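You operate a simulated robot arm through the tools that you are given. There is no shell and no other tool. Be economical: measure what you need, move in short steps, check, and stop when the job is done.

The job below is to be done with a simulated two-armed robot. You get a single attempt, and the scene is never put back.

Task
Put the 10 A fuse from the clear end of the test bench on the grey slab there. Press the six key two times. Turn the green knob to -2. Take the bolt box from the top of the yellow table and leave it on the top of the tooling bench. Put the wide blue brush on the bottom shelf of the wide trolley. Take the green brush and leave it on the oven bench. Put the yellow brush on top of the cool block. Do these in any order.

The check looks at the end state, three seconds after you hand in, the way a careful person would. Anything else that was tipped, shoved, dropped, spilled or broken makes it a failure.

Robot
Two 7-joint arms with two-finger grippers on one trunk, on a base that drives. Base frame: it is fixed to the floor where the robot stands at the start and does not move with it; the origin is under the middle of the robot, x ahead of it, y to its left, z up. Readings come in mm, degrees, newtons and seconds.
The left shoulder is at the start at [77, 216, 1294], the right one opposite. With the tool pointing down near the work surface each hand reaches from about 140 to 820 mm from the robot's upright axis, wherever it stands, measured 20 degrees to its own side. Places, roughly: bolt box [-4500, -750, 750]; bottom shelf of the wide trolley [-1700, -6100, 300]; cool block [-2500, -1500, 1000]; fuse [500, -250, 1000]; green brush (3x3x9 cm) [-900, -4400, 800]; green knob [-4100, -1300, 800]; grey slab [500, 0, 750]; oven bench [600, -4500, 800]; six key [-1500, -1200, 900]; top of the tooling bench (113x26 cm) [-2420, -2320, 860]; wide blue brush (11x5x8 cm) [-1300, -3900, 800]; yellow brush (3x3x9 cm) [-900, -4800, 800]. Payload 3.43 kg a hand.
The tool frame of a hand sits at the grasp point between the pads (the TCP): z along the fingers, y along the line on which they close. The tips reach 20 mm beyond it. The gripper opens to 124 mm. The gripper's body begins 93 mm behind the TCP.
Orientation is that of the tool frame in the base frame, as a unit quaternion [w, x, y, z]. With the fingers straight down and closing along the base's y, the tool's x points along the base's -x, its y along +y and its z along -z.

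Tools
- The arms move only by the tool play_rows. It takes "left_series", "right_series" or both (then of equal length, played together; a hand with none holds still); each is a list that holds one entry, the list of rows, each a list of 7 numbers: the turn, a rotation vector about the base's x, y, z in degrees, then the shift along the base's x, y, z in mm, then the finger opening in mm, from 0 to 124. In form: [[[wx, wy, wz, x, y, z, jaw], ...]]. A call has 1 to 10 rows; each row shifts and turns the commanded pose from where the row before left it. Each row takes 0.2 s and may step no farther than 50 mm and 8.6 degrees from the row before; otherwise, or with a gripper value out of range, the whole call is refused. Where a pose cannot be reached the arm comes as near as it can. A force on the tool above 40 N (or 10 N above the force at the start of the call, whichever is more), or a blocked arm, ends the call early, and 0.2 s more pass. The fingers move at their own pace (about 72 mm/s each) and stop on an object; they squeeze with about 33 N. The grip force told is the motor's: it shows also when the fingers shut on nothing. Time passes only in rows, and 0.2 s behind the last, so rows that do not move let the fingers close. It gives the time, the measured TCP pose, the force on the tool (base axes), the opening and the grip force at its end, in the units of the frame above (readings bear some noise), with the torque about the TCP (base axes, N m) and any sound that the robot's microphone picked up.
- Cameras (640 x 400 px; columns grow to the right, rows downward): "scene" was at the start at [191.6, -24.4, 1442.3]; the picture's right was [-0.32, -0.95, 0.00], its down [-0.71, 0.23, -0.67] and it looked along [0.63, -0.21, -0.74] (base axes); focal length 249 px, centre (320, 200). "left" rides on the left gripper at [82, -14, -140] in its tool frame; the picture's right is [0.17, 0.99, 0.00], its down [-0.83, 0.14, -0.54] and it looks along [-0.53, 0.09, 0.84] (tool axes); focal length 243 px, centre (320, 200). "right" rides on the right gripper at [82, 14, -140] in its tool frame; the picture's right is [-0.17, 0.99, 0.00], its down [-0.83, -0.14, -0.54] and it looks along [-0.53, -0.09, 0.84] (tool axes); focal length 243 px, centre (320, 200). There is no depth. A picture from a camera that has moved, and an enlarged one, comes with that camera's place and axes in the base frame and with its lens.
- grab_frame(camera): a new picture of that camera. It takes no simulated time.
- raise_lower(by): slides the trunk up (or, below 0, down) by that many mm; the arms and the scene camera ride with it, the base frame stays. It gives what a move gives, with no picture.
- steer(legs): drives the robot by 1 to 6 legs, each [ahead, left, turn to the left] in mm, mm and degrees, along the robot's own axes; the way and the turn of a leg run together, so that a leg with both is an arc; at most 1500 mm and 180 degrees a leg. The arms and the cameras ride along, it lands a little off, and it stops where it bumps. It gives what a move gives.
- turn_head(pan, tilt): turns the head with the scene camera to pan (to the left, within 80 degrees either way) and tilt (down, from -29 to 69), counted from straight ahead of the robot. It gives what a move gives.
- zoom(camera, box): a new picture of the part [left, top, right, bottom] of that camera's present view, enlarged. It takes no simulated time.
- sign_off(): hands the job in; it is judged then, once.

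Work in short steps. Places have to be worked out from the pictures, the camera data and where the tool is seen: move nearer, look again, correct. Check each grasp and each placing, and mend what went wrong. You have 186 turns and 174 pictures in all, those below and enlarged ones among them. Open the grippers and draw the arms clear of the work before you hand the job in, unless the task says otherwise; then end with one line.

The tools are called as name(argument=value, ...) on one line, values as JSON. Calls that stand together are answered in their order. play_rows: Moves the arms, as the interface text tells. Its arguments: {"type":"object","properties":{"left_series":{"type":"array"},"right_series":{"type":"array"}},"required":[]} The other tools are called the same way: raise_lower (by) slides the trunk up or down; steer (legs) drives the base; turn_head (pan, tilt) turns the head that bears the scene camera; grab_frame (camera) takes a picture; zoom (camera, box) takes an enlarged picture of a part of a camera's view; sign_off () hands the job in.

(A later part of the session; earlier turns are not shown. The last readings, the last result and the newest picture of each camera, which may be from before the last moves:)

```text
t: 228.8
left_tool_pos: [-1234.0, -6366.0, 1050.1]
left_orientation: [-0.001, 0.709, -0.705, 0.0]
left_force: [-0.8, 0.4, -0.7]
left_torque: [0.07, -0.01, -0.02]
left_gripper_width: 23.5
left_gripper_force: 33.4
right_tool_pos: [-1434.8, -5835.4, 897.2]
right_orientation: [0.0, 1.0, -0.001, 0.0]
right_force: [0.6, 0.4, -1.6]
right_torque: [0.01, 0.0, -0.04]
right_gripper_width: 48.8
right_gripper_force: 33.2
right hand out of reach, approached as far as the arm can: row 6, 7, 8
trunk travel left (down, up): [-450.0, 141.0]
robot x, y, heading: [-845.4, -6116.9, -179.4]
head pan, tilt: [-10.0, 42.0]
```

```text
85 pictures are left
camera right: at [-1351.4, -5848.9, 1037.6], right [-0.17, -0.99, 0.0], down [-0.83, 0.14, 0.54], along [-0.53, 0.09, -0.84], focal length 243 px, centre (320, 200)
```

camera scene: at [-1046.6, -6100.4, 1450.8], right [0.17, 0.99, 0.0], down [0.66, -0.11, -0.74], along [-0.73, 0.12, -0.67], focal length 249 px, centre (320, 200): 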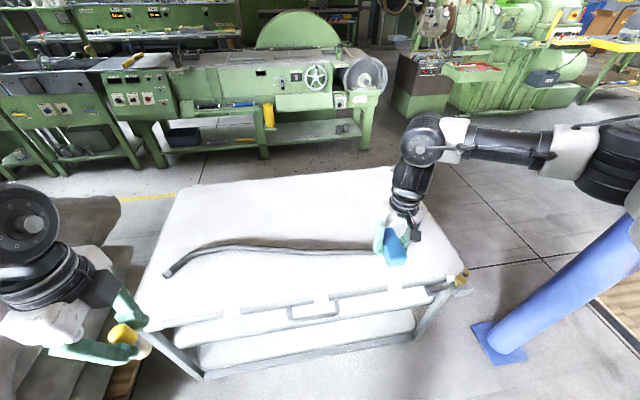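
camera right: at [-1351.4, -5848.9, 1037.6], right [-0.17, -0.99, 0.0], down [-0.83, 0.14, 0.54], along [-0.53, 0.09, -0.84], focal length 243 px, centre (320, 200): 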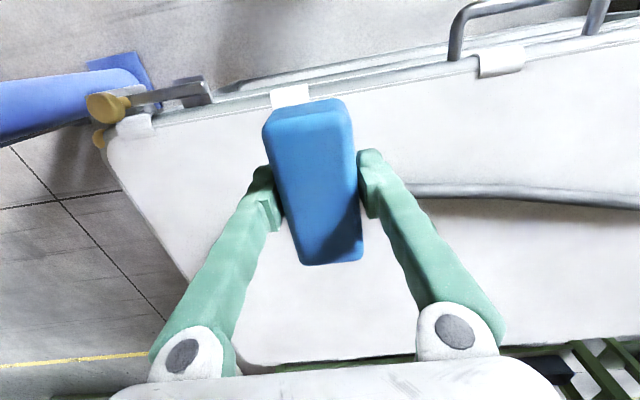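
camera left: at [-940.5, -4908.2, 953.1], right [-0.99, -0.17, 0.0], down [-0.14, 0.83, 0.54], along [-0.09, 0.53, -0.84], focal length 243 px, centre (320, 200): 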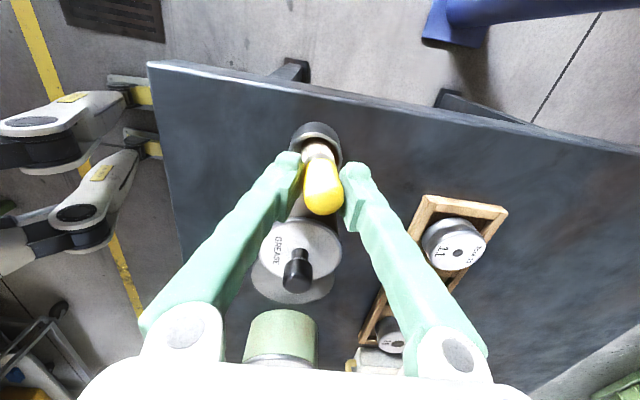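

The arm limits at this height; lowering the trunk helps. I move 30 mm forward and lower the trunk 90 mm, leaving the brush just above the shelf.

steer(legs=[[30, 0, 0]])

raise_lower(by=-90)

zoom(camera="scene", box=[300, 160, 500, 320])

```text
t: 229.7
left_tool_pos: [-1260.6, -6366.4, 1051.1]
left_orientation: [0.001, 0.709, -0.705, -0.001]
left_force: [0.5, 0.3, -0.5]
left_torque: [-0.01, 0.05, 0.01]
left_gripper_width: 23.9
left_gripper_force: 33.3
right_tool_pos: [-1460.3, -5837.0, 900.4]
right_orientation: [0.0, 1.0, 0.001, -0.002]
right_force: [-0.7, -0.6, -0.8]
right_torque: [0.01, 0.01, 0.02]
right_gripper_width: 48.6
right_gripper_force: 32.9
trunk travel left (down, up): [-450.0, 141.0]
robot x, y, heading: [-871.1, -6113.3, -179.4]
head pan, tilt: [-10.0, 42.0]
```

```text
t: 230.9
left_tool_pos: [-1261.2, -6366.7, 960.7]
left_orientation: [0.001, 0.708, -0.706, -0.001]
left_force: [0.8, 0.5, -0.7]
left_torque: [0.0, 0.0, -0.03]
left_gripper_width: 23.6
left_gripper_force: 32.5
right_tool_pos: [-1460.0, -5837.2, 809.0]
right_orientation: [0.0, 1.0, 0.001, 0.0]
right_force: [14.5, -1.0, 16.0]
right_torque: [-0.14, 0.2, 0.05]
right_gripper_width: 49.0
right_gripper_force: 32.8
trunk travel left (down, up): [-360.0, 231.0]
robot x, y, heading: [-874.1, -6114.6, -179.4]
head pan, tilt: [-10.0, 42.0]
```

```text
2.50 times, centred on (400, 240) of scene
camera zoom: at [-1097.6, -6101.4, 1359.1], right [0.17, 0.99, 0.0], down [0.66, -0.11, -0.74], along [-0.73, 0.12, -0.67], focal length 622 px, centre (120, 100)
```

zoom: 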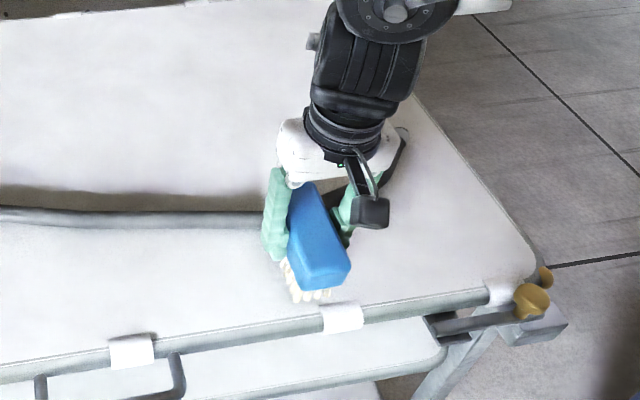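

I've touched something (14 N along x) – the hose at the brush's far end. I raise 30 mm, shift 40 mm toward me and look.

raise_lower(by=30)

play_rows(right_series=[[[0, 0, 0, 20, 0, 0, 30], [0, 0, 0, 20, 0, 0, 30], [0, 0, 0, 0, 0, 0, 30]]])

grab_frame(camera="right")

grab_frame(camera="scene")

```text
t: 231.7
left_tool_pos: [-1263.1, -6365.5, 990.2]
left_orientation: [0.0, 0.709, -0.706, 0.0]
left_force: [-0.1, 0.4, -0.8]
left_torque: [-0.02, 0.01, -0.02]
left_gripper_width: 23.6
left_gripper_force: 32.9
right_tool_pos: [-1463.3, -5836.6, 837.2]
right_orientation: [0.0, 1.0, 0.0, 0.001]
right_force: [-0.2, 0.9, -1.8]
right_torque: [0.01, -0.01, -0.04]
right_gripper_width: 48.8
right_gripper_force: 32.9
trunk travel left (down, up): [-390.0, 201.0]
robot x, y, heading: [-870.7, -6113.5, -179.9]
head pan, tilt: [-10.0, 42.0]
```

```text
t: 232.5
left_tool_pos: [-1262.9, -6366.1, 989.8]
left_orientation: [0.0, 0.709, -0.705, 0.0]
left_force: [-0.6, -0.2, 0.0]
left_torque: [0.0, 0.0, -0.03]
left_gripper_width: 23.7
left_gripper_force: 32.8
right_tool_pos: [-1425.0, -5837.1, 837.6]
right_orientation: [0.0, 1.0, 0.001, 0.0]
right_force: [0.4, 0.2, -2.1]
right_torque: [0.0, -0.01, 0.03]
right_gripper_width: 48.8
right_gripper_force: 33.1
trunk travel left (down, up): [-390.0, 201.0]
robot x, y, heading: [-873.3, -6113.2, -179.4]
head pan, tilt: [-10.0, 42.0]
```

```text
83 pictures are left
camera right: at [-1341.7, -5849.4, 977.5], right [-0.17, -0.99, 0.0], down [-0.83, 0.14, 0.54], along [-0.53, 0.09, -0.84], focal length 243 px, centre (320, 200)
```

right: 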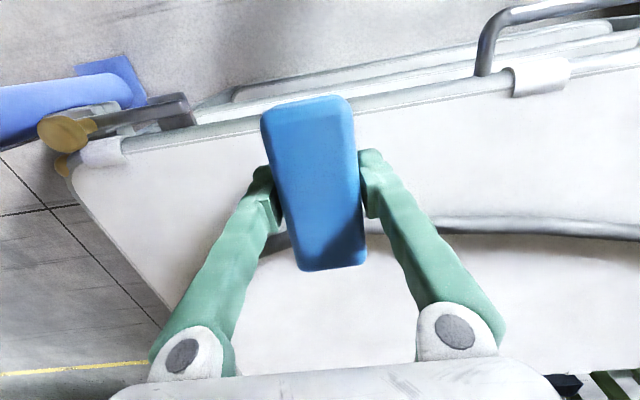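

```text
82 pictures are left
camera scene: at [-1093.5, -6100.6, 1388.2], right [0.17, 0.99, 0.0], down [0.66, -0.11, -0.74], along [-0.73, 0.12, -0.67], focal length 249 px, centre (320, 200)
```

scene: 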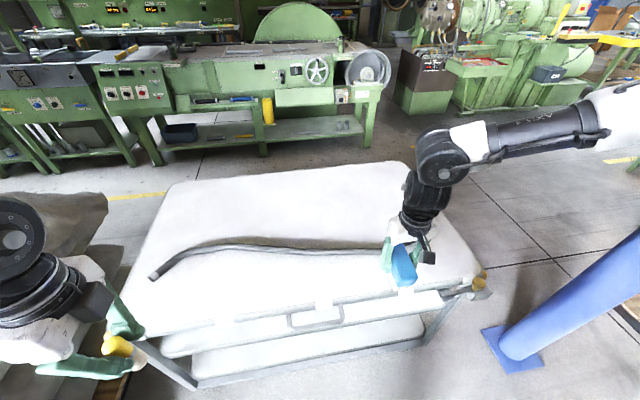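

The hose lies at x ≈ -1535 and the top must be about z 740 (contact at TCP 809). I centre the brush at x ≈ -1447 and lower to contact.

play_rows(right_series=[[[0, 0, 0, -21, 0, 0, 30], [0, 0, 0, 0, 0, -12, 30], [0, 0, 0, 0, 0, -8, 30], [0, 0, 0, 0, 0, -4, 30], [0, 0, 0, 0, 0, -3, 30], [0, 0, 0, 0, 0, 0, 30]]])

```text
t: 233.9
left_tool_pos: [-1263.3, -6364.9, 990.5]
left_orientation: [0.0, 0.709, -0.705, 0.0]
left_force: [0.3, 1.0, -1.2]
left_torque: [-0.01, 0.01, 0.01]
left_gripper_width: 23.5
left_gripper_force: 33.5
right_tool_pos: [-1444.3, -5837.6, 811.5]
right_orientation: [0.0, 1.0, -0.001, 0.001]
right_force: [0.2, 0.3, -2.1]
right_torque: [0.0, -0.01, 0.05]
right_gripper_width: 48.8
right_gripper_force: 32.8
trunk travel left (down, up): [-390.0, 201.0]
robot x, y, heading: [-874.9, -6112.2, -179.3]
head pan, tilt: [-10.0, 42.0]
```

play_rows(right_series=[[[0, 0, 0, 0, 0, -2, 30], [0, 0, 0, 0, 0, -2, 30], [0, 0, 0, 0, 0, -2, 30], [0, 0, 0, 0, 0, 0, 30]]])

zoom(camera="scene", box=[340, 200, 480, 310])

```text
t: 234.9
left_tool_pos: [-1262.5, -6364.9, 990.0]
left_orientation: [0.001, 0.709, -0.706, 0.0]
left_force: [0.0, 0.3, 0.6]
left_torque: [-0.02, -0.02, -0.01]
left_gripper_width: 23.6
left_gripper_force: 32.9
right_tool_pos: [-1443.8, -5836.4, 805.1]
right_orientation: [0.0, 1.0, -0.001, -0.001]
right_force: [-0.4, -0.2, -1.7]
right_torque: [0.01, 0.0, -0.01]
right_gripper_width: 48.7
right_gripper_force: 33.0
trunk travel left (down, up): [-390.0, 201.0]
robot x, y, heading: [-872.8, -6113.2, -179.6]
head pan, tilt: [-10.0, 42.0]
```

```text
3.64 times, centred on (410, 255) of scene
camera zoom: at [-1093.1, -6100.6, 1388.2], right [0.17, 0.99, 0.0], down [0.66, -0.11, -0.74], along [-0.73, 0.12, -0.67], focal length 905 px, centre (-7, 0)
```

zoom: 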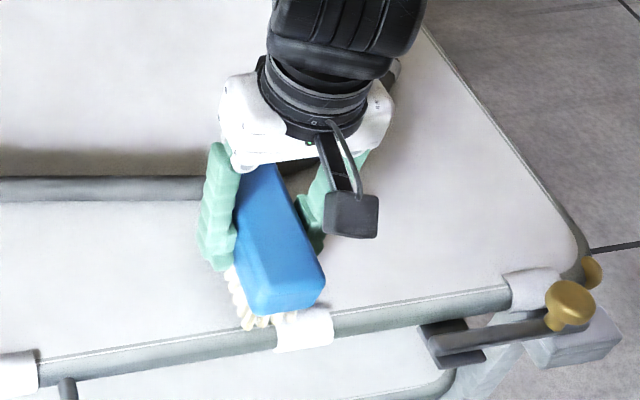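

Not yet touching, so the earlier contact was the hose. I continue down in small steps.

play_rows(right_series=[[[0, 0, 0, 2, 0, -3, 30], [0, 0, 0, 0, 0, -3, 30], [0, 0, 0, 0, 0, -3, 30], [0, 0, 0, 0, 0, 0, 30]]])

```text
t: 235.9
left_tool_pos: [-1261.5, -6365.6, 990.4]
left_orientation: [0.001, 0.709, -0.705, 0.0]
left_force: [0.6, -0.5, -0.8]
left_torque: [-0.02, 0.0, 0.0]
left_gripper_width: 23.7
left_gripper_force: 32.9
right_tool_pos: [-1442.1, -5836.4, 795.9]
right_orientation: [0.001, 1.0, 0.0, -0.002]
right_force: [-4.8, 3.5, 16.1]
right_torque: [0.14, -0.56, 0.19]
right_gripper_width: 48.5
right_gripper_force: 33.2
trunk travel left (down, up): [-390.0, 201.0]
robot x, y, heading: [-871.6, -6112.4, -179.4]
head pan, tilt: [-10.0, 42.0]
```

Contact is off-centre toward me (torque), so the near end is on the front rail/clip. I raise, shift 9 mm inward and lower again.

play_rows(right_series=[[[0, 0, 0, 0, 0, 8, 30], [0, 0, 0, -9, 0, 0, 30], [0, 0, 0, 0, 0, -6, 30], [0, 0, 0, 0, 0, -3, 30], [0, 0, 0, 0, 0, -2, 30], [0, 0, 0, 0, 0, 0, 30]]])

zoom(camera="scene", box=[370, 220, 440, 290])

```text
t: 237.3
left_tool_pos: [-1260.6, -6367.1, 990.6]
left_orientation: [0.001, 0.709, -0.705, -0.001]
left_force: [-0.2, -0.5, -1.3]
left_torque: [-0.03, 0.01, 0.02]
left_gripper_width: 23.7
left_gripper_force: 33.2
right_tool_pos: [-1451.2, -5836.1, 793.8]
right_orientation: [0.0, 1.0, -0.001, 0.0]
right_force: [-2.8, 5.7, 13.0]
right_torque: [0.2, -0.58, 0.28]
right_gripper_width: 48.5
right_gripper_force: 32.7
trunk travel left (down, up): [-390.0, 201.0]
robot x, y, heading: [-874.2, -6114.5, -179.4]
head pan, tilt: [-10.0, 42.0]
```

```text
5.71 times, centred on (405, 255) of scene
camera zoom: at [-1092.0, -6100.6, 1388.4], right [0.17, 0.99, 0.0], down [0.66, -0.11, -0.74], along [-0.73, 0.12, -0.67], focal length 1422 px, centre (-166, -114)
```

zoom: 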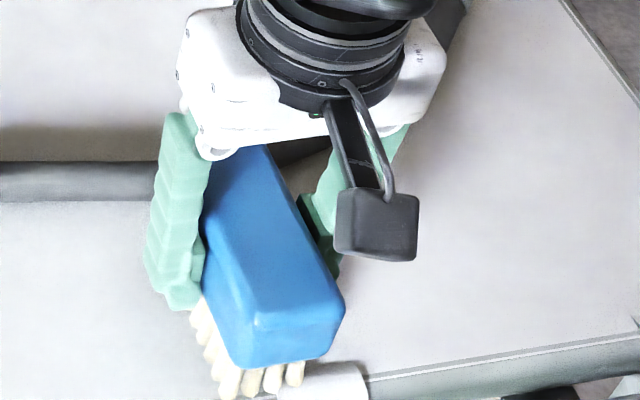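

The near-right bristles sit on the white clip. I raise and slide the base 55 mm left to get clear of the clip.

play_rows(right_series=[[[0, 0, 0, 0, 0, 12, 30], [0, 0, 0, 0, 0, 0, 30]]])

steer(legs=[[0, 60, 0]])

zoom(camera="scene", box=[340, 200, 480, 310])

```text
t: 237.9
left_tool_pos: [-1261.9, -6365.9, 989.1]
left_orientation: [0.0, 0.709, -0.705, -0.001]
left_force: [-0.4, -0.5, -0.3]
left_torque: [0.01, -0.03, 0.02]
left_gripper_width: 23.6
left_gripper_force: 33.1
right_tool_pos: [-1450.2, -5835.8, 804.1]
right_orientation: [0.0, 1.0, 0.001, -0.001]
right_force: [0.2, 0.3, -2.3]
right_torque: [0.03, 0.01, 0.0]
right_gripper_width: 49.0
right_gripper_force: 33.0
trunk travel left (down, up): [-390.0, 201.0]
robot x, y, heading: [-872.5, -6114.5, -179.5]
head pan, tilt: [-10.0, 42.0]
```

```text
t: 239.3
left_tool_pos: [-1263.1, -6423.9, 989.4]
left_orientation: [0.0, 0.709, -0.706, 0.001]
left_force: [0.2, -0.5, -0.6]
left_torque: [-0.04, 0.0, 0.03]
left_gripper_width: 23.6
left_gripper_force: 33.3
right_tool_pos: [-1449.7, -5894.8, 803.7]
right_orientation: [-0.001, 1.0, 0.0, -0.001]
right_force: [-0.1, 0.6, -1.8]
right_torque: [0.03, -0.01, -0.01]
right_gripper_width: 48.9
right_gripper_force: 33.0
trunk travel left (down, up): [-390.0, 201.0]
robot x, y, heading: [-872.6, -6171.4, -179.6]
head pan, tilt: [-10.0, 42.0]
```

```text
3.64 times, centred on (410, 255) of scene
camera zoom: at [-1092.7, -6158.9, 1388.2], right [0.17, 0.99, 0.0], down [0.66, -0.11, -0.74], along [-0.73, 0.12, -0.67], focal length 905 px, centre (-7, 0)
```

zoom: 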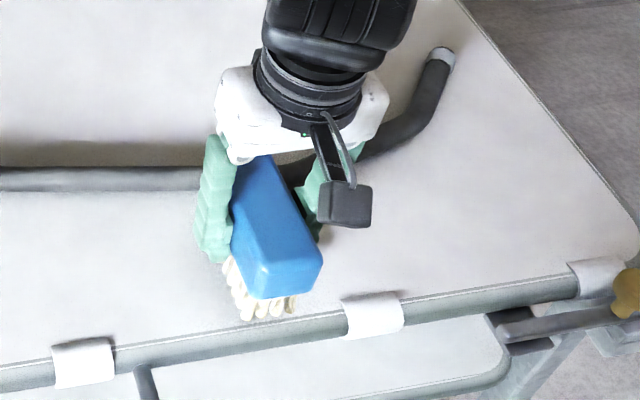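

Clear of both clips now. I lower to contact.

play_rows(right_series=[[[0, 0, 0, 0, 0, -6, 30], [0, 0, 0, 0, 0, -4, 30], [0, 0, 0, 0, 0, -3, 30], [0, 0, 0, 0, 0, -2, 30], [0, 0, 0, 0, 0, 0, 30]]])

```text
t: 240.5
left_tool_pos: [-1261.1, -6425.0, 990.2]
left_orientation: [0.001, 0.708, -0.706, -0.001]
left_force: [-0.2, -0.8, -0.6]
left_torque: [0.0, -0.01, 0.01]
left_gripper_width: 23.8
left_gripper_force: 33.2
right_tool_pos: [-1449.1, -5894.1, 791.9]
right_orientation: [0.0, 1.0, -0.001, -0.002]
right_force: [-1.1, 2.7, 26.3]
right_torque: [0.08, 0.08, 0.12]
right_gripper_width: 48.8
right_gripper_force: 33.0
trunk travel left (down, up): [-390.0, 201.0]
robot x, y, heading: [-874.0, -6171.9, -179.6]
head pan, tilt: [-10.0, 42.0]
```

Balanced contact (26 N, little torque). I release and rise.

play_rows(right_series=[[[0, 0, 0, 0, 0, 2, 40], [0, 0, 0, 0, 0, 0, 60], [0, 0, 0, 0, 0, 0, 85], [0, 0, 0, 0, 0, 0, 85], [0, 0, 0, 0, 0, 30, 85], [0, 0, 0, 0, 0, 45, 85], [0, 0, 0, 30, 0, 35, 85], [0, 0, 0, 45, 10, 0, 85], [0, 0, 0, 45, 10, 0, 85], [0, 0, 0, 45, 10, 0, 85]]])

grab_frame(camera="scene")

```text
t: 242.7
left_tool_pos: [-1262.6, -6421.3, 991.0]
left_orientation: [0.002, 0.708, -0.706, 0.001]
left_force: [0.5, 0.2, -0.3]
left_torque: [-0.1, 0.03, 0.01]
left_gripper_width: 23.7
left_gripper_force: 32.9
right_tool_pos: [-1278.8, -5854.4, 894.8]
right_orientation: [-0.008, 1.0, 0.003, 0.013]
right_force: [-0.6, -5.2, 0.5]
right_torque: [0.48, 0.07, 0.02]
right_gripper_width: 84.9
right_gripper_force: 0.0
right hand out of reach, approached as far as the arm can: row 10
trunk travel left (down, up): [-390.0, 201.0]
robot x, y, heading: [-870.7, -6172.5, -179.5]
head pan, tilt: [-10.0, 42.0]
```

```text
78 pictures are left
camera scene: at [-1091.3, -6154.8, 1388.2], right [0.17, 0.99, 0.0], down [0.66, -0.11, -0.74], along [-0.73, 0.12, -0.67], focal length 249 px, centre (320, 200)
```

scene: 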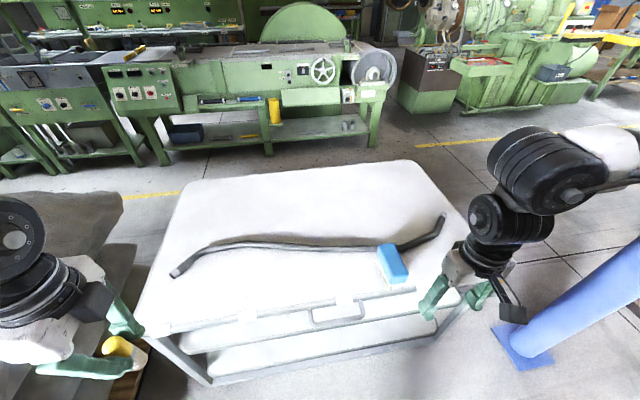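

The brush stands on the trolley top, bristles down. I now tilt the right hand to horizontal (fingers pointing at the trolley) above and in front of the brush.

play_rows(right_series=[[[0, 8.5, 0, -5, 0, 5, 85], [0, 8.5, 0, -5, 0, 5, 85], [0, 8.5, 0, -5, 0, 5, 85], [0, 8.5, 0, -10, 0, 5, 85], [0, 8.5, 0, -10, 0, 5, 85], [0, 8.5, 0, -10, 0, 5, 85], [0, 8.5, 0, -10, 0, 0, 85], [0, 8.5, 0, -10, 0, 0, 85], [0, 8.5, 0, -10, 0, 0, 85], [0, 8.5, 0, -10, 0, 0, 85]]])

grab_frame(camera="scene")

```text
t: 244.9
left_tool_pos: [-1262.5, -6424.8, 990.8]
left_orientation: [0.0, 0.708, -0.706, 0.001]
left_force: [0.7, -0.1, -0.7]
left_torque: [0.02, 0.01, 0.0]
left_gripper_width: 23.5
left_gripper_force: 33.7
right_tool_pos: [-1305.2, -5845.5, 903.2]
right_orientation: [0.002, 0.995, 0.001, -0.098]
right_force: [0.6, 1.2, 0.6]
right_torque: [-0.02, -0.01, 0.0]
right_gripper_width: 84.7
right_gripper_force: 0.2
right hand out of reach, approached as far as the arm can: row 1, 2, 3, 4, 5, 6, 7, 8, 9, 10
trunk travel left (down, up): [-390.0, 201.0]
robot x, y, heading: [-875.0, -6171.6, -179.6]
head pan, tilt: [-10.0, 42.0]
```

```text
77 pictures are left
camera scene: at [-1092.6, -6159.3, 1388.3], right [0.17, 0.99, 0.0], down [0.66, -0.11, -0.74], along [-0.73, 0.12, -0.67], focal length 249 px, centre (320, 200)
```

scene: 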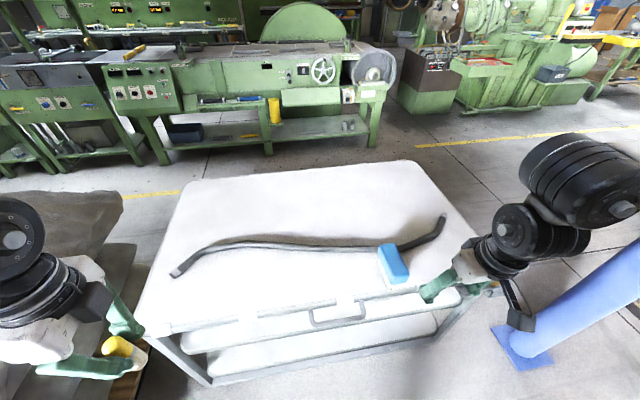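

The wrist is too close to the shoulder for this tilt. I back the base 220 mm and tilt while extending forward.

steer(legs=[[-220, 0, 0]])

play_rows(right_series=[[[0, 4, 0, -30, 0, 0, 85], [0, 8, 0, -30, 0, 0, 85], [0, 8, 0, -30, 0, 0, 85], [0, 8, 0, -30, 0, 0, 85], [0, 8, 0, -25, 0, 0, 85], [0, 8, 0, -25, 0, 0, 85], [0, 8, 0, -20, 0, 0, 85], [0, 8, 0, -20, 0, 0, 85], [0, 8, 0, -10, 0, 0, 85], [0, 8, 0, 0, 0, 0, 85]]])

grab_frame(camera="scene")

```text
t: 246.9
left_tool_pos: [-1041.4, -6423.2, 989.7]
left_orientation: [-0.001, 0.709, -0.705, -0.001]
left_force: [-0.6, 0.3, -0.7]
left_torque: [0.02, 0.0, 0.02]
left_gripper_width: 23.7
left_gripper_force: 32.6
right_tool_pos: [-1083.8, -5842.1, 904.4]
right_orientation: [0.002, 0.995, 0.0, -0.098]
right_force: [0.1, -0.8, 0.5]
right_torque: [0.0, -0.01, -0.03]
right_gripper_width: 84.9
right_gripper_force: 0.1
trunk travel left (down, up): [-390.0, 201.0]
robot x, y, heading: [-648.9, -6169.7, -179.6]
head pan, tilt: [-10.0, 42.0]
```

```text
t: 249.1
left_tool_pos: [-1041.2, -6422.7, 990.4]
left_orientation: [0.001, 0.708, -0.706, 0.0]
left_force: [1.2, -0.5, -0.6]
left_torque: [-0.03, 0.02, 0.03]
left_gripper_width: 23.8
left_gripper_force: 32.9
right_tool_pos: [-1334.5, -5828.0, 923.0]
right_orientation: [0.009, 0.746, 0.009, -0.665]
right_force: [0.5, 0.7, 0.9]
right_torque: [0.01, -0.02, 0.04]
right_gripper_width: 84.9
right_gripper_force: 0.1
right hand out of reach, approached as far as the arm can: row 7, 9, 10
trunk travel left (down, up): [-390.0, 201.0]
robot x, y, heading: [-652.1, -6173.0, -179.5]
head pan, tilt: [-10.0, 42.0]
```

```text
76 pictures are left
camera scene: at [-871.2, -6156.6, 1388.3], right [0.17, 0.99, 0.0], down [0.66, -0.11, -0.74], along [-0.73, 0.12, -0.67], focal length 249 px, centre (320, 200)
```

scene: 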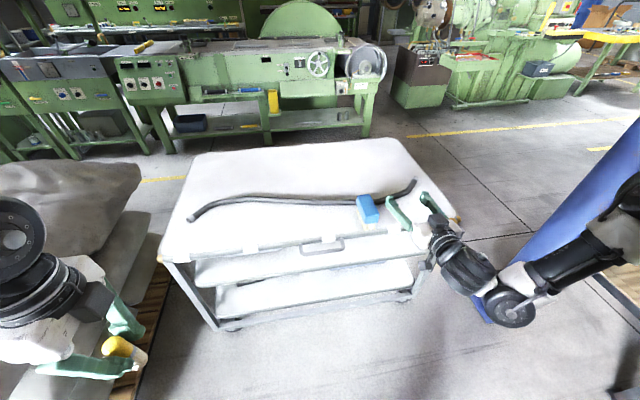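

The hand is now nearly horizontal (83°). I lower the trunk 125 mm and shift the hand in line with the brush.

raise_lower(by=-125)

play_rows(right_series=[[[0, 3, 0, 0, -22, 0, 85], [0, 3, 0, 0, -22, 0, 85], [0, 0, 0, 0, -22, 0, 85], [0, 0, 0, 0, 0, 0, 85]]])

grab_frame(camera="right")

zoom(camera="scene", box=[320, 150, 500, 290])

```text
t: 250.6
left_tool_pos: [-1041.3, -6423.7, 855.6]
left_orientation: [-0.015, 0.708, -0.706, 0.015]
left_force: [0.0, 0.7, -0.6]
left_torque: [-0.02, -0.01, -0.01]
left_gripper_width: 23.3
left_gripper_force: 32.7
right_tool_pos: [-1322.7, -5827.7, 745.3]
right_orientation: [0.01, 0.779, 0.008, -0.626]
right_force: [0.1, 0.5, 0.3]
right_torque: [-0.04, 0.0, 0.06]
right_gripper_width: 84.7
right_gripper_force: 0.1
trunk travel left (down, up): [-265.0, 326.0]
robot x, y, heading: [-648.5, -6168.4, -179.7]
head pan, tilt: [-10.0, 42.0]
```

```text
t: 251.6
left_tool_pos: [-1041.8, -6422.8, 855.3]
left_orientation: [-0.014, 0.708, -0.706, 0.015]
left_force: [-0.1, -0.2, -0.4]
left_torque: [-0.01, -0.01, 0.02]
left_gripper_width: 23.9
left_gripper_force: 32.9
right_tool_pos: [-1375.5, -5873.1, 766.5]
right_orientation: [0.011, 0.747, 0.01, -0.665]
right_force: [0.5, -0.4, 1.4]
right_torque: [0.0, -0.02, 0.05]
right_gripper_width: 85.0
right_gripper_force: 0.1
right hand out of reach, approached as far as the arm can: row 1, 2, 3
trunk travel left (down, up): [-265.0, 326.0]
robot x, y, heading: [-655.4, -6174.6, -179.7]
head pan, tilt: [-10.0, 42.0]
```

```text
75 pictures are left
camera right: at [-1226.1, -5881.7, 700.8], right [0.01, -0.99, 0.17], down [0.44, 0.15, 0.89], along [-0.9, 0.07, 0.43], focal length 243 px, centre (320, 200)
```

right: 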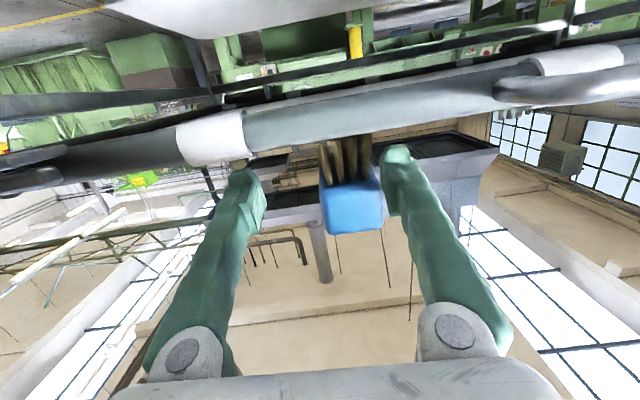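

```text
2.86 times, centred on (410, 220) of scene
camera zoom: at [-902.7, -6157.4, 1263.8], right [0.17, 0.99, 0.0], down [0.66, -0.11, -0.74], along [-0.73, 0.12, -0.67], focal length 711 px, centre (63, 143)
```

zoom: 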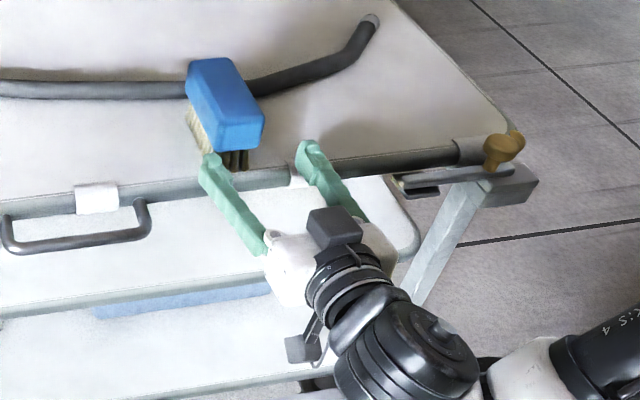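

The brush lies ahead between the fingers, about 21 mm to the left and 24 mm higher. I correct that.

play_rows(right_series=[[[0, 0, 0, 5, -7, 8, 85], [0, 0, 0, 5, -7, 8, 85], [0, 0, 0, 5, -7, 8, 85], [0, 0, 0, 0, 0, 0, 85]]])

grab_frame(camera="right")

```text
t: 252.6
left_tool_pos: [-1042.3, -6423.1, 854.3]
left_orientation: [-0.015, 0.709, -0.705, 0.015]
left_force: [-0.4, 0.4, -1.2]
left_torque: [-0.03, -0.02, -0.01]
left_gripper_width: 23.6
left_gripper_force: 32.9
right_tool_pos: [-1371.6, -5887.5, 795.0]
right_orientation: [0.011, 0.747, 0.01, -0.665]
right_force: [-0.3, -0.1, 0.3]
right_torque: [0.01, 0.03, 0.0]
right_gripper_width: 84.9
right_gripper_force: 0.0
right hand out of reach, approached as far as the arm can: row 1, 2, 3
trunk travel left (down, up): [-265.0, 326.0]
robot x, y, heading: [-650.9, -6172.4, -179.5]
head pan, tilt: [-10.0, 42.0]
```

```text
73 pictures are left
camera right: at [-1223.0, -5897.5, 729.3], right [0.01, -0.99, 0.17], down [0.44, 0.15, 0.89], along [-0.9, 0.06, 0.43], focal length 243 px, centre (320, 200)
```

right: 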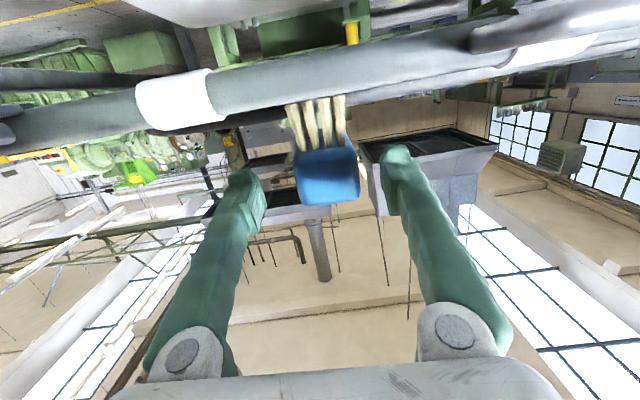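

The block's end is centred ahead (y -5894, z 794). I drive the base forward 60 mm so the fingers straddle it.

steer(legs=[[60, 6, 0]])

zoom(camera="scene", box=[320, 150, 500, 290])

grab_frame(camera="right")

```text
t: 253.7
left_tool_pos: [-1100.7, -6429.7, 854.9]
left_orientation: [-0.016, 0.709, -0.705, 0.016]
left_force: [-0.8, 0.6, -1.9]
left_torque: [-0.02, -0.01, 0.01]
left_gripper_width: 23.9
left_gripper_force: 32.6
right_tool_pos: [-1433.7, -5896.2, 794.2]
right_orientation: [0.011, 0.747, 0.01, -0.665]
right_force: [0.1, -0.3, 0.8]
right_torque: [0.01, -0.01, 0.02]
right_gripper_width: 84.8
right_gripper_force: 0.1
trunk travel left (down, up): [-265.0, 326.0]
robot x, y, heading: [-710.1, -6175.0, -179.5]
head pan, tilt: [-10.0, 42.0]
```

```text
2.86 times, centred on (410, 220) of scene
camera zoom: at [-963.1, -6164.7, 1263.7], right [0.17, 0.99, 0.0], down [0.66, -0.11, -0.74], along [-0.73, 0.12, -0.67], focal length 711 px, centre (63, 143)
```

zoom: 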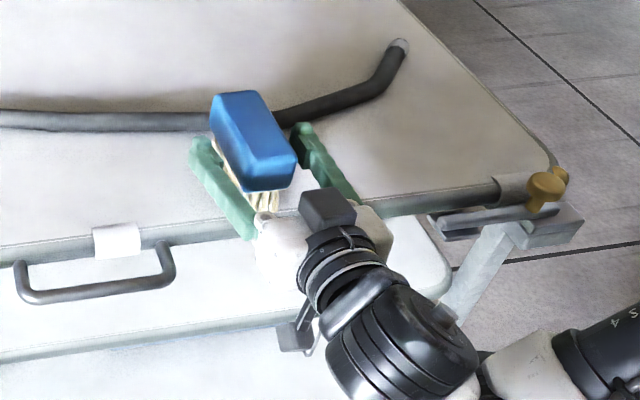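

```text
71 pictures are left
camera right: at [-1283.3, -5904.7, 729.0], right [0.01, -0.99, 0.17], down [0.44, 0.16, 0.89], along [-0.9, 0.06, 0.43], focal length 243 px, centre (320, 200)
```

right: 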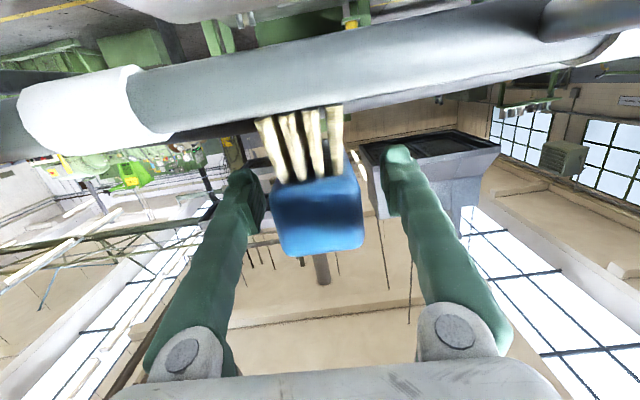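

Fingers straddle the block. I close.

play_rows(right_series=[[[0, 0, 0, 0, 0, 0, 30], [0, 0, 0, 0, 0, 0, 30], [0, 0, 0, 0, 0, 0, 30], [0, 0, 0, 0, 0, 0, 30]]])

zoom(camera="scene", box=[320, 150, 500, 290])

```text
t: 254.7
left_tool_pos: [-1101.1, -6429.2, 854.2]
left_orientation: [-0.015, 0.709, -0.705, 0.014]
left_force: [0.4, -1.2, -0.4]
left_torque: [-0.02, 0.03, 0.03]
left_gripper_width: 23.4
left_gripper_force: 33.0
right_tool_pos: [-1431.4, -5895.3, 794.8]
right_orientation: [0.011, 0.747, 0.01, -0.665]
right_force: [0.7, 0.6, 3.1]
right_torque: [-0.04, 0.03, -0.05]
right_gripper_width: 48.5
right_gripper_force: 32.9
trunk travel left (down, up): [-265.0, 326.0]
robot x, y, heading: [-709.8, -6177.3, -179.4]
head pan, tilt: [-10.0, 42.0]
```

```text
2.86 times, centred on (410, 220) of scene
camera zoom: at [-962.3, -6164.6, 1263.9], right [0.17, 0.99, 0.0], down [0.66, -0.11, -0.74], along [-0.73, 0.12, -0.67], focal length 711 px, centre (63, 143)
```

zoom: 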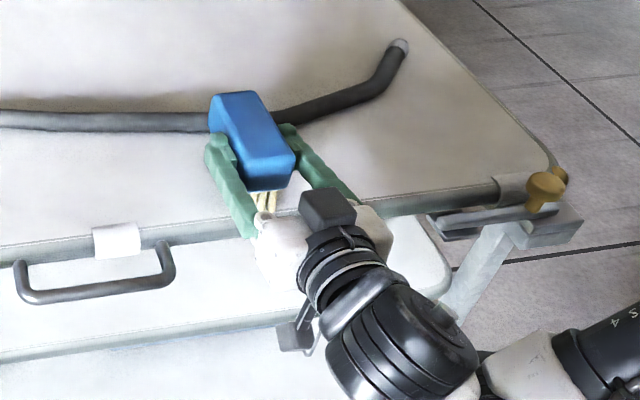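

Gripped (48.5 mm). I raise 40 mm and back out 260 mm from the trolley.

raise_lower(by=40)

steer(legs=[[-260, 0, 0]])

grab_frame(camera="scene")

```text
t: 255.5
left_tool_pos: [-1100.9, -6429.2, 894.0]
left_orientation: [-0.016, 0.709, -0.705, 0.016]
left_force: [0.0, 0.8, -0.4]
left_torque: [-0.03, 0.01, 0.0]
left_gripper_width: 23.8
left_gripper_force: 32.8
right_tool_pos: [-1432.4, -5895.3, 834.1]
right_orientation: [0.011, 0.747, 0.01, -0.665]
right_force: [-0.2, 0.7, -1.6]
right_torque: [0.02, 0.01, -0.01]
right_gripper_width: 48.8
right_gripper_force: 32.7
trunk travel left (down, up): [-305.0, 286.0]
robot x, y, heading: [-713.5, -6175.4, -179.4]
head pan, tilt: [-10.0, 42.0]
```

```text
t: 257.6
left_tool_pos: [-851.3, -6426.3, 894.0]
left_orientation: [-0.015, 0.708, -0.706, 0.015]
left_force: [-0.2, -0.2, -1.3]
left_torque: [0.0, 0.0, -0.05]
left_gripper_width: 23.7
left_gripper_force: 33.0
right_tool_pos: [-1179.7, -5892.0, 834.8]
right_orientation: [0.009, 0.747, 0.008, -0.665]
right_force: [0.7, 0.7, -2.0]
right_torque: [-0.01, -0.05, 0.0]
right_gripper_width: 48.6
right_gripper_force: 33.0
trunk travel left (down, up): [-305.0, 286.0]
robot x, y, heading: [-458.9, -6179.3, -179.7]
head pan, tilt: [-10.0, 42.0]
```

```text
69 pictures are left
camera scene: at [-700.7, -6161.9, 1304.7], right [0.17, 0.99, 0.0], down [0.66, -0.11, -0.74], along [-0.73, 0.13, -0.67], focal length 249 px, centre (320, 200)
```

scene: 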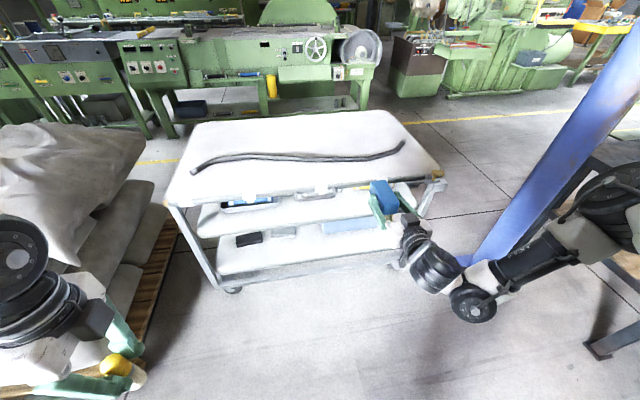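

Lowering the trunk 300 mm now, in free space.

raise_lower(by=-300)

play_rows(right_series=[[[0, 0, 0, 0, 0, -30, 30], [0, 0, 0, 0, 0, -35, 30], [0, 0, 0, 0, 0, -35, 30], [0, 0, 0, 0, 0, -30, 30], [0, 0, 0, 0, 0, 0, 30]]])

turn_head(pan=-10, tilt=25)

grab_frame(camera="scene")

```text
t: 260.6
left_tool_pos: [-870.6, -6427.0, 549.2]
left_orientation: [-0.078, 0.704, -0.701, 0.078]
left_force: [-0.8, 0.2, -1.9]
left_torque: [0.02, -0.01, -0.05]
left_gripper_width: 23.7
left_gripper_force: 33.3
right_tool_pos: [-1189.8, -5891.6, 453.2]
right_orientation: [0.013, 0.794, 0.011, -0.607]
right_force: [0.2, 0.1, -1.5]
right_torque: [-0.02, -0.03, 0.03]
right_gripper_width: 48.7
right_gripper_force: 32.6
trunk travel left (down, up): [-5.0, 586.0]
robot x, y, heading: [-464.5, -6175.6, -179.9]
head pan, tilt: [-10.0, 42.0]
```

```text
t: 261.8
left_tool_pos: [-870.7, -6426.9, 548.6]
left_orientation: [-0.078, 0.704, -0.701, 0.078]
left_force: [0.8, 0.6, -0.8]
left_torque: [-0.07, 0.01, 0.02]
left_gripper_width: 23.4
left_gripper_force: 32.9
right_tool_pos: [-1208.1, -5853.6, 369.9]
right_orientation: [0.013, 0.796, 0.011, -0.605]
right_force: [0.4, -0.2, -1.5]
right_torque: [-0.04, -0.04, -0.02]
right_gripper_width: 48.9
right_gripper_force: 32.8
right hand out of reach, approached as far as the arm can: row 2, 3, 4
trunk travel left (down, up): [-5.0, 586.0]
robot x, y, heading: [-457.6, -6177.1, -179.8]
head pan, tilt: [-10.0, 42.0]
```

```text
t: 262.6
left_tool_pos: [-871.4, -6426.8, 548.4]
left_orientation: [-0.078, 0.704, -0.702, 0.078]
left_force: [-0.7, 0.3, -1.1]
left_torque: [0.02, 0.0, 0.01]
left_gripper_width: 23.6
left_gripper_force: 33.2
right_tool_pos: [-1209.1, -5854.8, 370.3]
right_orientation: [0.012, 0.796, 0.01, -0.605]
right_force: [0.7, 0.0, -2.0]
right_torque: [0.01, -0.03, 0.02]
right_gripper_width: 48.9
right_gripper_force: 32.7
trunk travel left (down, up): [-5.0, 586.0]
robot x, y, heading: [-459.9, -6178.8, -179.7]
head pan, tilt: [-10.0, 25.0]
```

```text
68 pictures are left
camera scene: at [-806.5, -6161.0, 1017.6], right [0.17, 0.99, 0.0], down [0.42, -0.07, -0.91], along [-0.89, 0.15, -0.42], focal length 249 px, centre (320, 200)
```

scene: 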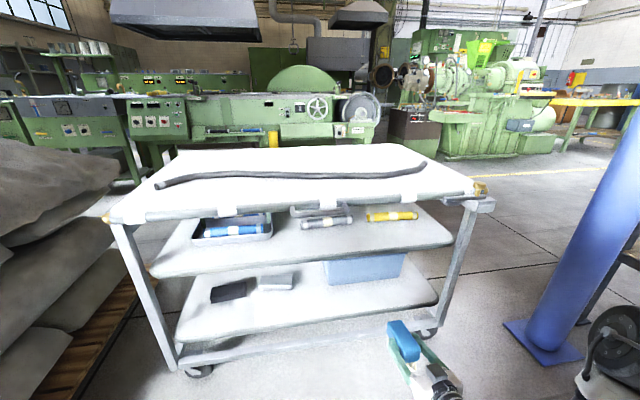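

Lowering the trunk pitched the hand by 9°. I level the brush and raise it 25 mm before insertion; the bottom shelf is near z 298, the bin's front at x ≈ -1533.

play_rows(right_series=[[[0, 4.5, 0, 0, 0, 12, 30], [0, 4.4, 0, 0, 0, 13, 30], [0, 0, 0, 0, 0, 0, 30]]])

grab_frame(camera="scene")

grab_frame(camera="right")

```text
t: 263.4
left_tool_pos: [-869.5, -6427.4, 548.6]
left_orientation: [-0.078, 0.704, -0.702, 0.078]
left_force: [-0.4, -0.5, -0.9]
left_torque: [-0.01, 0.02, 0.0]
left_gripper_width: 23.8
left_gripper_force: 32.9
right_tool_pos: [-1237.3, -5844.1, 414.4]
right_orientation: [0.013, 0.747, 0.012, -0.664]
right_force: [0.2, 0.6, -1.0]
right_torque: [-0.01, 0.0, -0.01]
right_gripper_width: 48.8
right_gripper_force: 32.8
right hand out of reach, approached as far as the arm can: row 1, 2
trunk travel left (down, up): [-5.0, 586.0]
robot x, y, heading: [-462.7, -6175.3, -179.6]
head pan, tilt: [-10.0, 25.0]
```

```text
67 pictures are left
camera scene: at [-806.5, -6161.0, 1017.6], right [0.17, 0.99, 0.0], down [0.42, -0.07, -0.91], along [-0.89, 0.15, -0.42], focal length 249 px, centre (320, 200)
```

scene: 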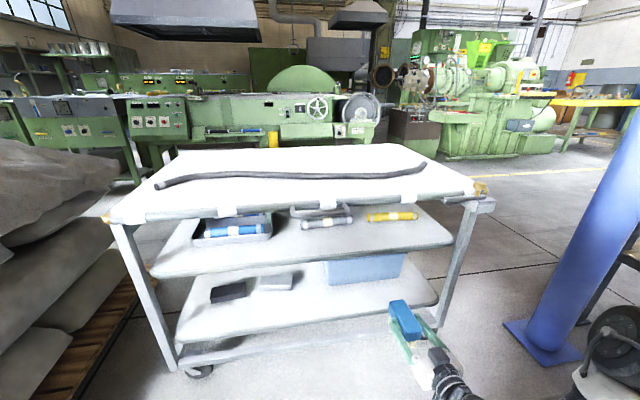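

```text
66 pictures are left
camera right: at [-1087.4, -5850.6, 349.3], right [0.01, -0.99, 0.17], down [0.43, 0.16, 0.89], along [-0.9, 0.06, 0.43], focal length 243 px, centre (320, 200)
```

right: 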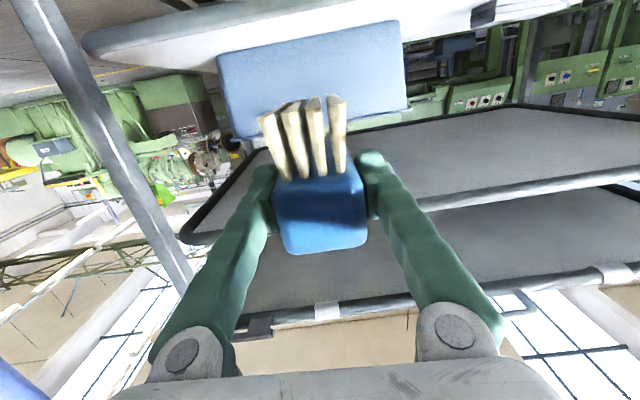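

Level now, with about 45 mm clearance over the shelf. I drive forward 150 mm and check.

steer(legs=[[150, 0, 0]])

zoom(camera="scene", box=[300, 220, 500, 400])

grab_frame(camera="right")

```text
t: 265.0
left_tool_pos: [-1023.7, -6430.5, 547.2]
left_orientation: [-0.079, 0.706, -0.699, 0.078]
left_force: [-1.2, 0.7, -0.6]
left_torque: [-0.01, 0.0, 0.0]
left_gripper_width: 23.6
left_gripper_force: 33.3
right_tool_pos: [-1393.0, -5848.8, 413.7]
right_orientation: [0.014, 0.748, 0.013, -0.664]
right_force: [0.0, 0.9, -1.7]
right_torque: [-0.02, -0.02, -0.01]
right_gripper_width: 48.9
right_gripper_force: 32.8
trunk travel left (down, up): [-5.0, 586.0]
robot x, y, heading: [-617.0, -6177.3, -179.5]
head pan, tilt: [-10.0, 25.0]
```

```text
2.22 times, centred on (400, 310) of scene
camera zoom: at [-961.5, -6164.1, 1017.5], right [0.16, 0.99, 0.0], down [0.42, -0.07, -0.91], along [-0.89, 0.15, -0.42], focal length 553 px, centre (142, -44)
```

zoom: 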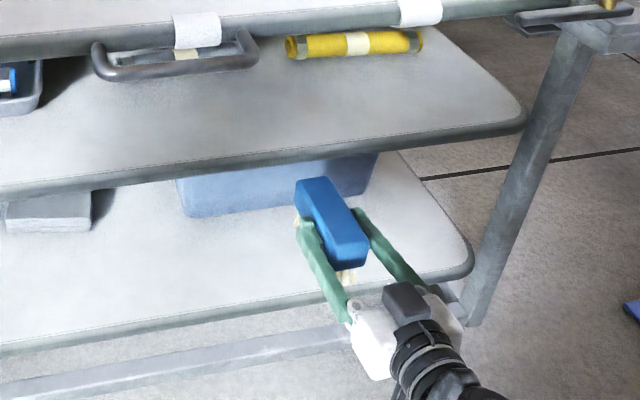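

```text
64 pictures are left
camera right: at [-1243.7, -5855.3, 348.9], right [0.02, -0.99, 0.17], down [0.43, 0.16, 0.89], along [-0.9, 0.05, 0.43], focal length 243 px, centre (320, 200)
```

right: 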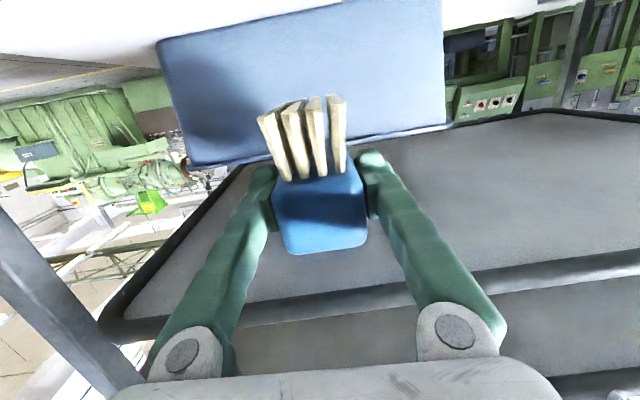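

Bin front is at x ≈ -1540 and the shelf edge at -1393. I go 50 mm further so the brush sits fully on the shelf, then lower.

steer(legs=[[50, 0, 0]])

play_rows(right_series=[[[0, 0, 0, 0, 0, -10, 30], [0, 0, 0, 0, 0, -10, 30], [0, 0, 0, 0, 0, -8, 30], [0, 0, 0, 0, 0, 0, 30]]])

zoom(camera="scene", box=[300, 220, 500, 400])

```text
t: 266.0
left_tool_pos: [-1074.7, -6431.1, 548.5]
left_orientation: [-0.079, 0.706, -0.7, 0.078]
left_force: [-0.7, -0.6, 0.0]
left_torque: [0.02, -0.02, -0.01]
left_gripper_width: 23.8
left_gripper_force: 33.1
right_tool_pos: [-1443.2, -5848.9, 414.1]
right_orientation: [0.014, 0.748, 0.014, -0.663]
right_force: [-1.1, -0.8, -1.8]
right_torque: [0.01, -0.04, -0.02]
right_gripper_width: 48.9
right_gripper_force: 33.0
trunk travel left (down, up): [-5.0, 586.0]
robot x, y, heading: [-667.1, -6179.2, -179.2]
head pan, tilt: [-10.0, 25.0]
```

```text
t: 267.0
left_tool_pos: [-1074.7, -6430.0, 549.2]
left_orientation: [-0.079, 0.705, -0.7, 0.078]
left_force: [-0.6, -0.5, -1.0]
left_torque: [0.05, 0.01, -0.01]
left_gripper_width: 23.7
left_gripper_force: 33.0
right_tool_pos: [-1446.8, -5837.2, 404.1]
right_orientation: [0.016, 0.75, 0.015, -0.662]
right_force: [-0.5, 0.8, -0.6]
right_torque: [-0.02, -0.04, 0.01]
right_gripper_width: 48.8
right_gripper_force: 32.9
right hand out of reach, approached as far as the arm can: row 1, 2, 3
trunk travel left (down, up): [-5.0, 586.0]
robot x, y, heading: [-661.8, -6177.5, -179.5]
head pan, tilt: [-10.0, 25.0]
```

```text
2.22 times, centred on (400, 310) of scene
camera zoom: at [-1011.3, -6164.6, 1017.6], right [0.16, 0.99, 0.0], down [0.42, -0.07, -0.91], along [-0.89, 0.15, -0.42], focal length 553 px, centre (142, -44)
```

zoom: 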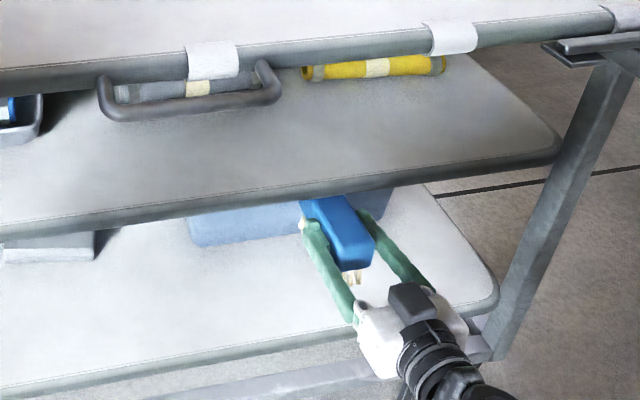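

The arm limits at this pitch. Pitching the hand nose-down 8° lets it go lower (reached 370 before); the brush will settle flat from a few mm.

play_rows(right_series=[[[0, -4, 0, 3, -5, -8, 30], [0, -4, 0, 0, -5, -8, 30], [0, 0, 0, 0, 0, 0, 30]]])

zoom(camera="scene", box=[300, 220, 500, 400])

```text
t: 267.8
left_tool_pos: [-1074.7, -6431.0, 548.2]
left_orientation: [-0.078, 0.706, -0.699, 0.078]
left_force: [-0.2, 0.2, -0.7]
left_torque: [0.01, 0.01, 0.0]
left_gripper_width: 23.6
left_gripper_force: 32.6
right_tool_pos: [-1444.6, -5847.9, 391.0]
right_orientation: [0.016, 0.793, 0.014, -0.609]
right_force: [-0.5, -0.4, -1.8]
right_torque: [-0.01, -0.03, 0.01]
right_gripper_width: 48.7
right_gripper_force: 33.3
trunk travel left (down, up): [-5.0, 586.0]
robot x, y, heading: [-667.4, -6178.1, -179.5]
head pan, tilt: [-10.0, 25.0]
```

```text
2.22 times, centred on (400, 310) of scene
camera zoom: at [-1011.4, -6164.6, 1017.6], right [0.16, 0.99, 0.0], down [0.42, -0.07, -0.91], along [-0.89, 0.15, -0.42], focal length 553 px, centre (142, -44)
```

zoom: 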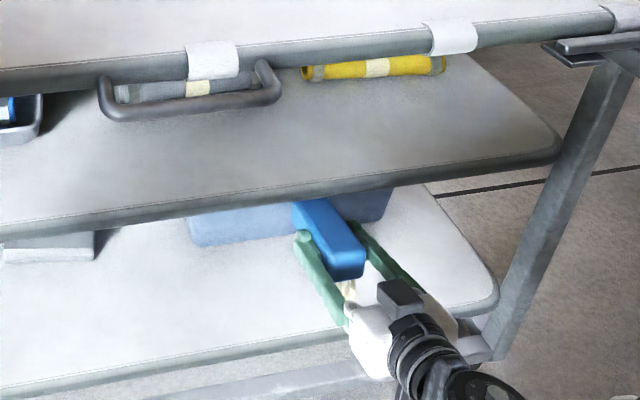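

That works (z 391, pitch 75°). I lower on in small steps to contact.

play_rows(right_series=[[[0, 0, 0, 0, 0, -4, 30], [0, 0, 0, 0, 0, -4, 30], [0, 0, 0, 0, 0, -3, 30], [0, 0, 0, 0, 0, 0, 30]]])

```text
t: 268.8
left_tool_pos: [-1073.8, -6431.8, 548.6]
left_orientation: [-0.079, 0.706, -0.7, 0.077]
left_force: [-0.1, -0.1, -0.6]
left_torque: [0.02, 0.01, 0.03]
left_gripper_width: 23.9
left_gripper_force: 33.0
right_tool_pos: [-1443.4, -5848.7, 377.1]
right_orientation: [0.015, 0.792, 0.013, -0.61]
right_force: [0.0, -0.3, -2.1]
right_torque: [0.02, -0.01, -0.02]
right_gripper_width: 49.1
right_gripper_force: 32.7
trunk travel left (down, up): [-5.0, 586.0]
robot x, y, heading: [-667.9, -6177.3, -179.4]
head pan, tilt: [-10.0, 25.0]
```

play_rows(right_series=[[[0, 0, 0, 0, 0, -4, 30], [0, 0, 0, 0, 0, -3, 30], [0, 0, 0, 0, 0, -3, 30], [0, 0, 0, 0, 0, 0, 30]]])

zoom(camera="scene", box=[350, 280, 470, 380])

```text
t: 269.8
left_tool_pos: [-1073.8, -6430.8, 549.5]
left_orientation: [-0.078, 0.706, -0.7, 0.078]
left_force: [-0.4, 0.3, -0.9]
left_torque: [0.03, -0.01, 0.0]
left_gripper_width: 23.8
left_gripper_force: 33.0
right_tool_pos: [-1444.4, -5849.0, 368.7]
right_orientation: [0.015, 0.792, 0.013, -0.61]
right_force: [-0.3, -0.7, -1.4]
right_torque: [0.02, -0.01, -0.01]
right_gripper_width: 48.8
right_gripper_force: 32.8
trunk travel left (down, up): [-5.0, 586.0]
robot x, y, heading: [-663.2, -6175.9, -179.3]
head pan, tilt: [-10.0, 25.0]
```

```text
4.00 times, centred on (410, 330) of scene
camera zoom: at [-1011.3, -6164.6, 1017.6], right [0.16, 0.99, 0.0], down [0.42, -0.07, -0.91], along [-0.89, 0.15, -0.42], focal length 995 px, centre (-40, -320)
```

zoom: 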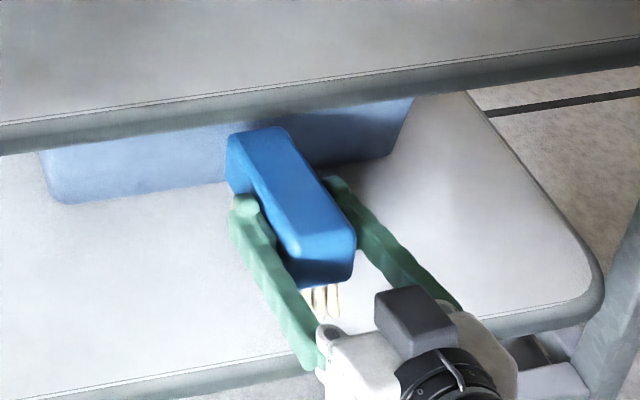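

Still free; continue down.

play_rows(right_series=[[[0, 0, 0, 0, 0, -4, 30], [0, 0, 0, 0, 0, -3, 30], [0, 0, 0, 0, 0, -3, 30], [0, 0, 0, 0, 0, 0, 30]]])

```text
t: 270.8
left_tool_pos: [-1074.2, -6432.4, 548.2]
left_orientation: [-0.079, 0.706, -0.7, 0.078]
left_force: [0.7, 0.2, -1.1]
left_torque: [0.01, 0.0, 0.0]
left_gripper_width: 23.8
left_gripper_force: 32.8
right_tool_pos: [-1444.4, -5848.9, 358.8]
right_orientation: [0.016, 0.793, 0.014, -0.609]
right_force: [-0.6, -0.9, -1.6]
right_torque: [0.0, 0.02, 0.0]
right_gripper_width: 48.8
right_gripper_force: 33.2
trunk travel left (down, up): [-5.0, 586.0]
robot x, y, heading: [-667.2, -6175.8, -179.5]
head pan, tilt: [-10.0, 25.0]
```

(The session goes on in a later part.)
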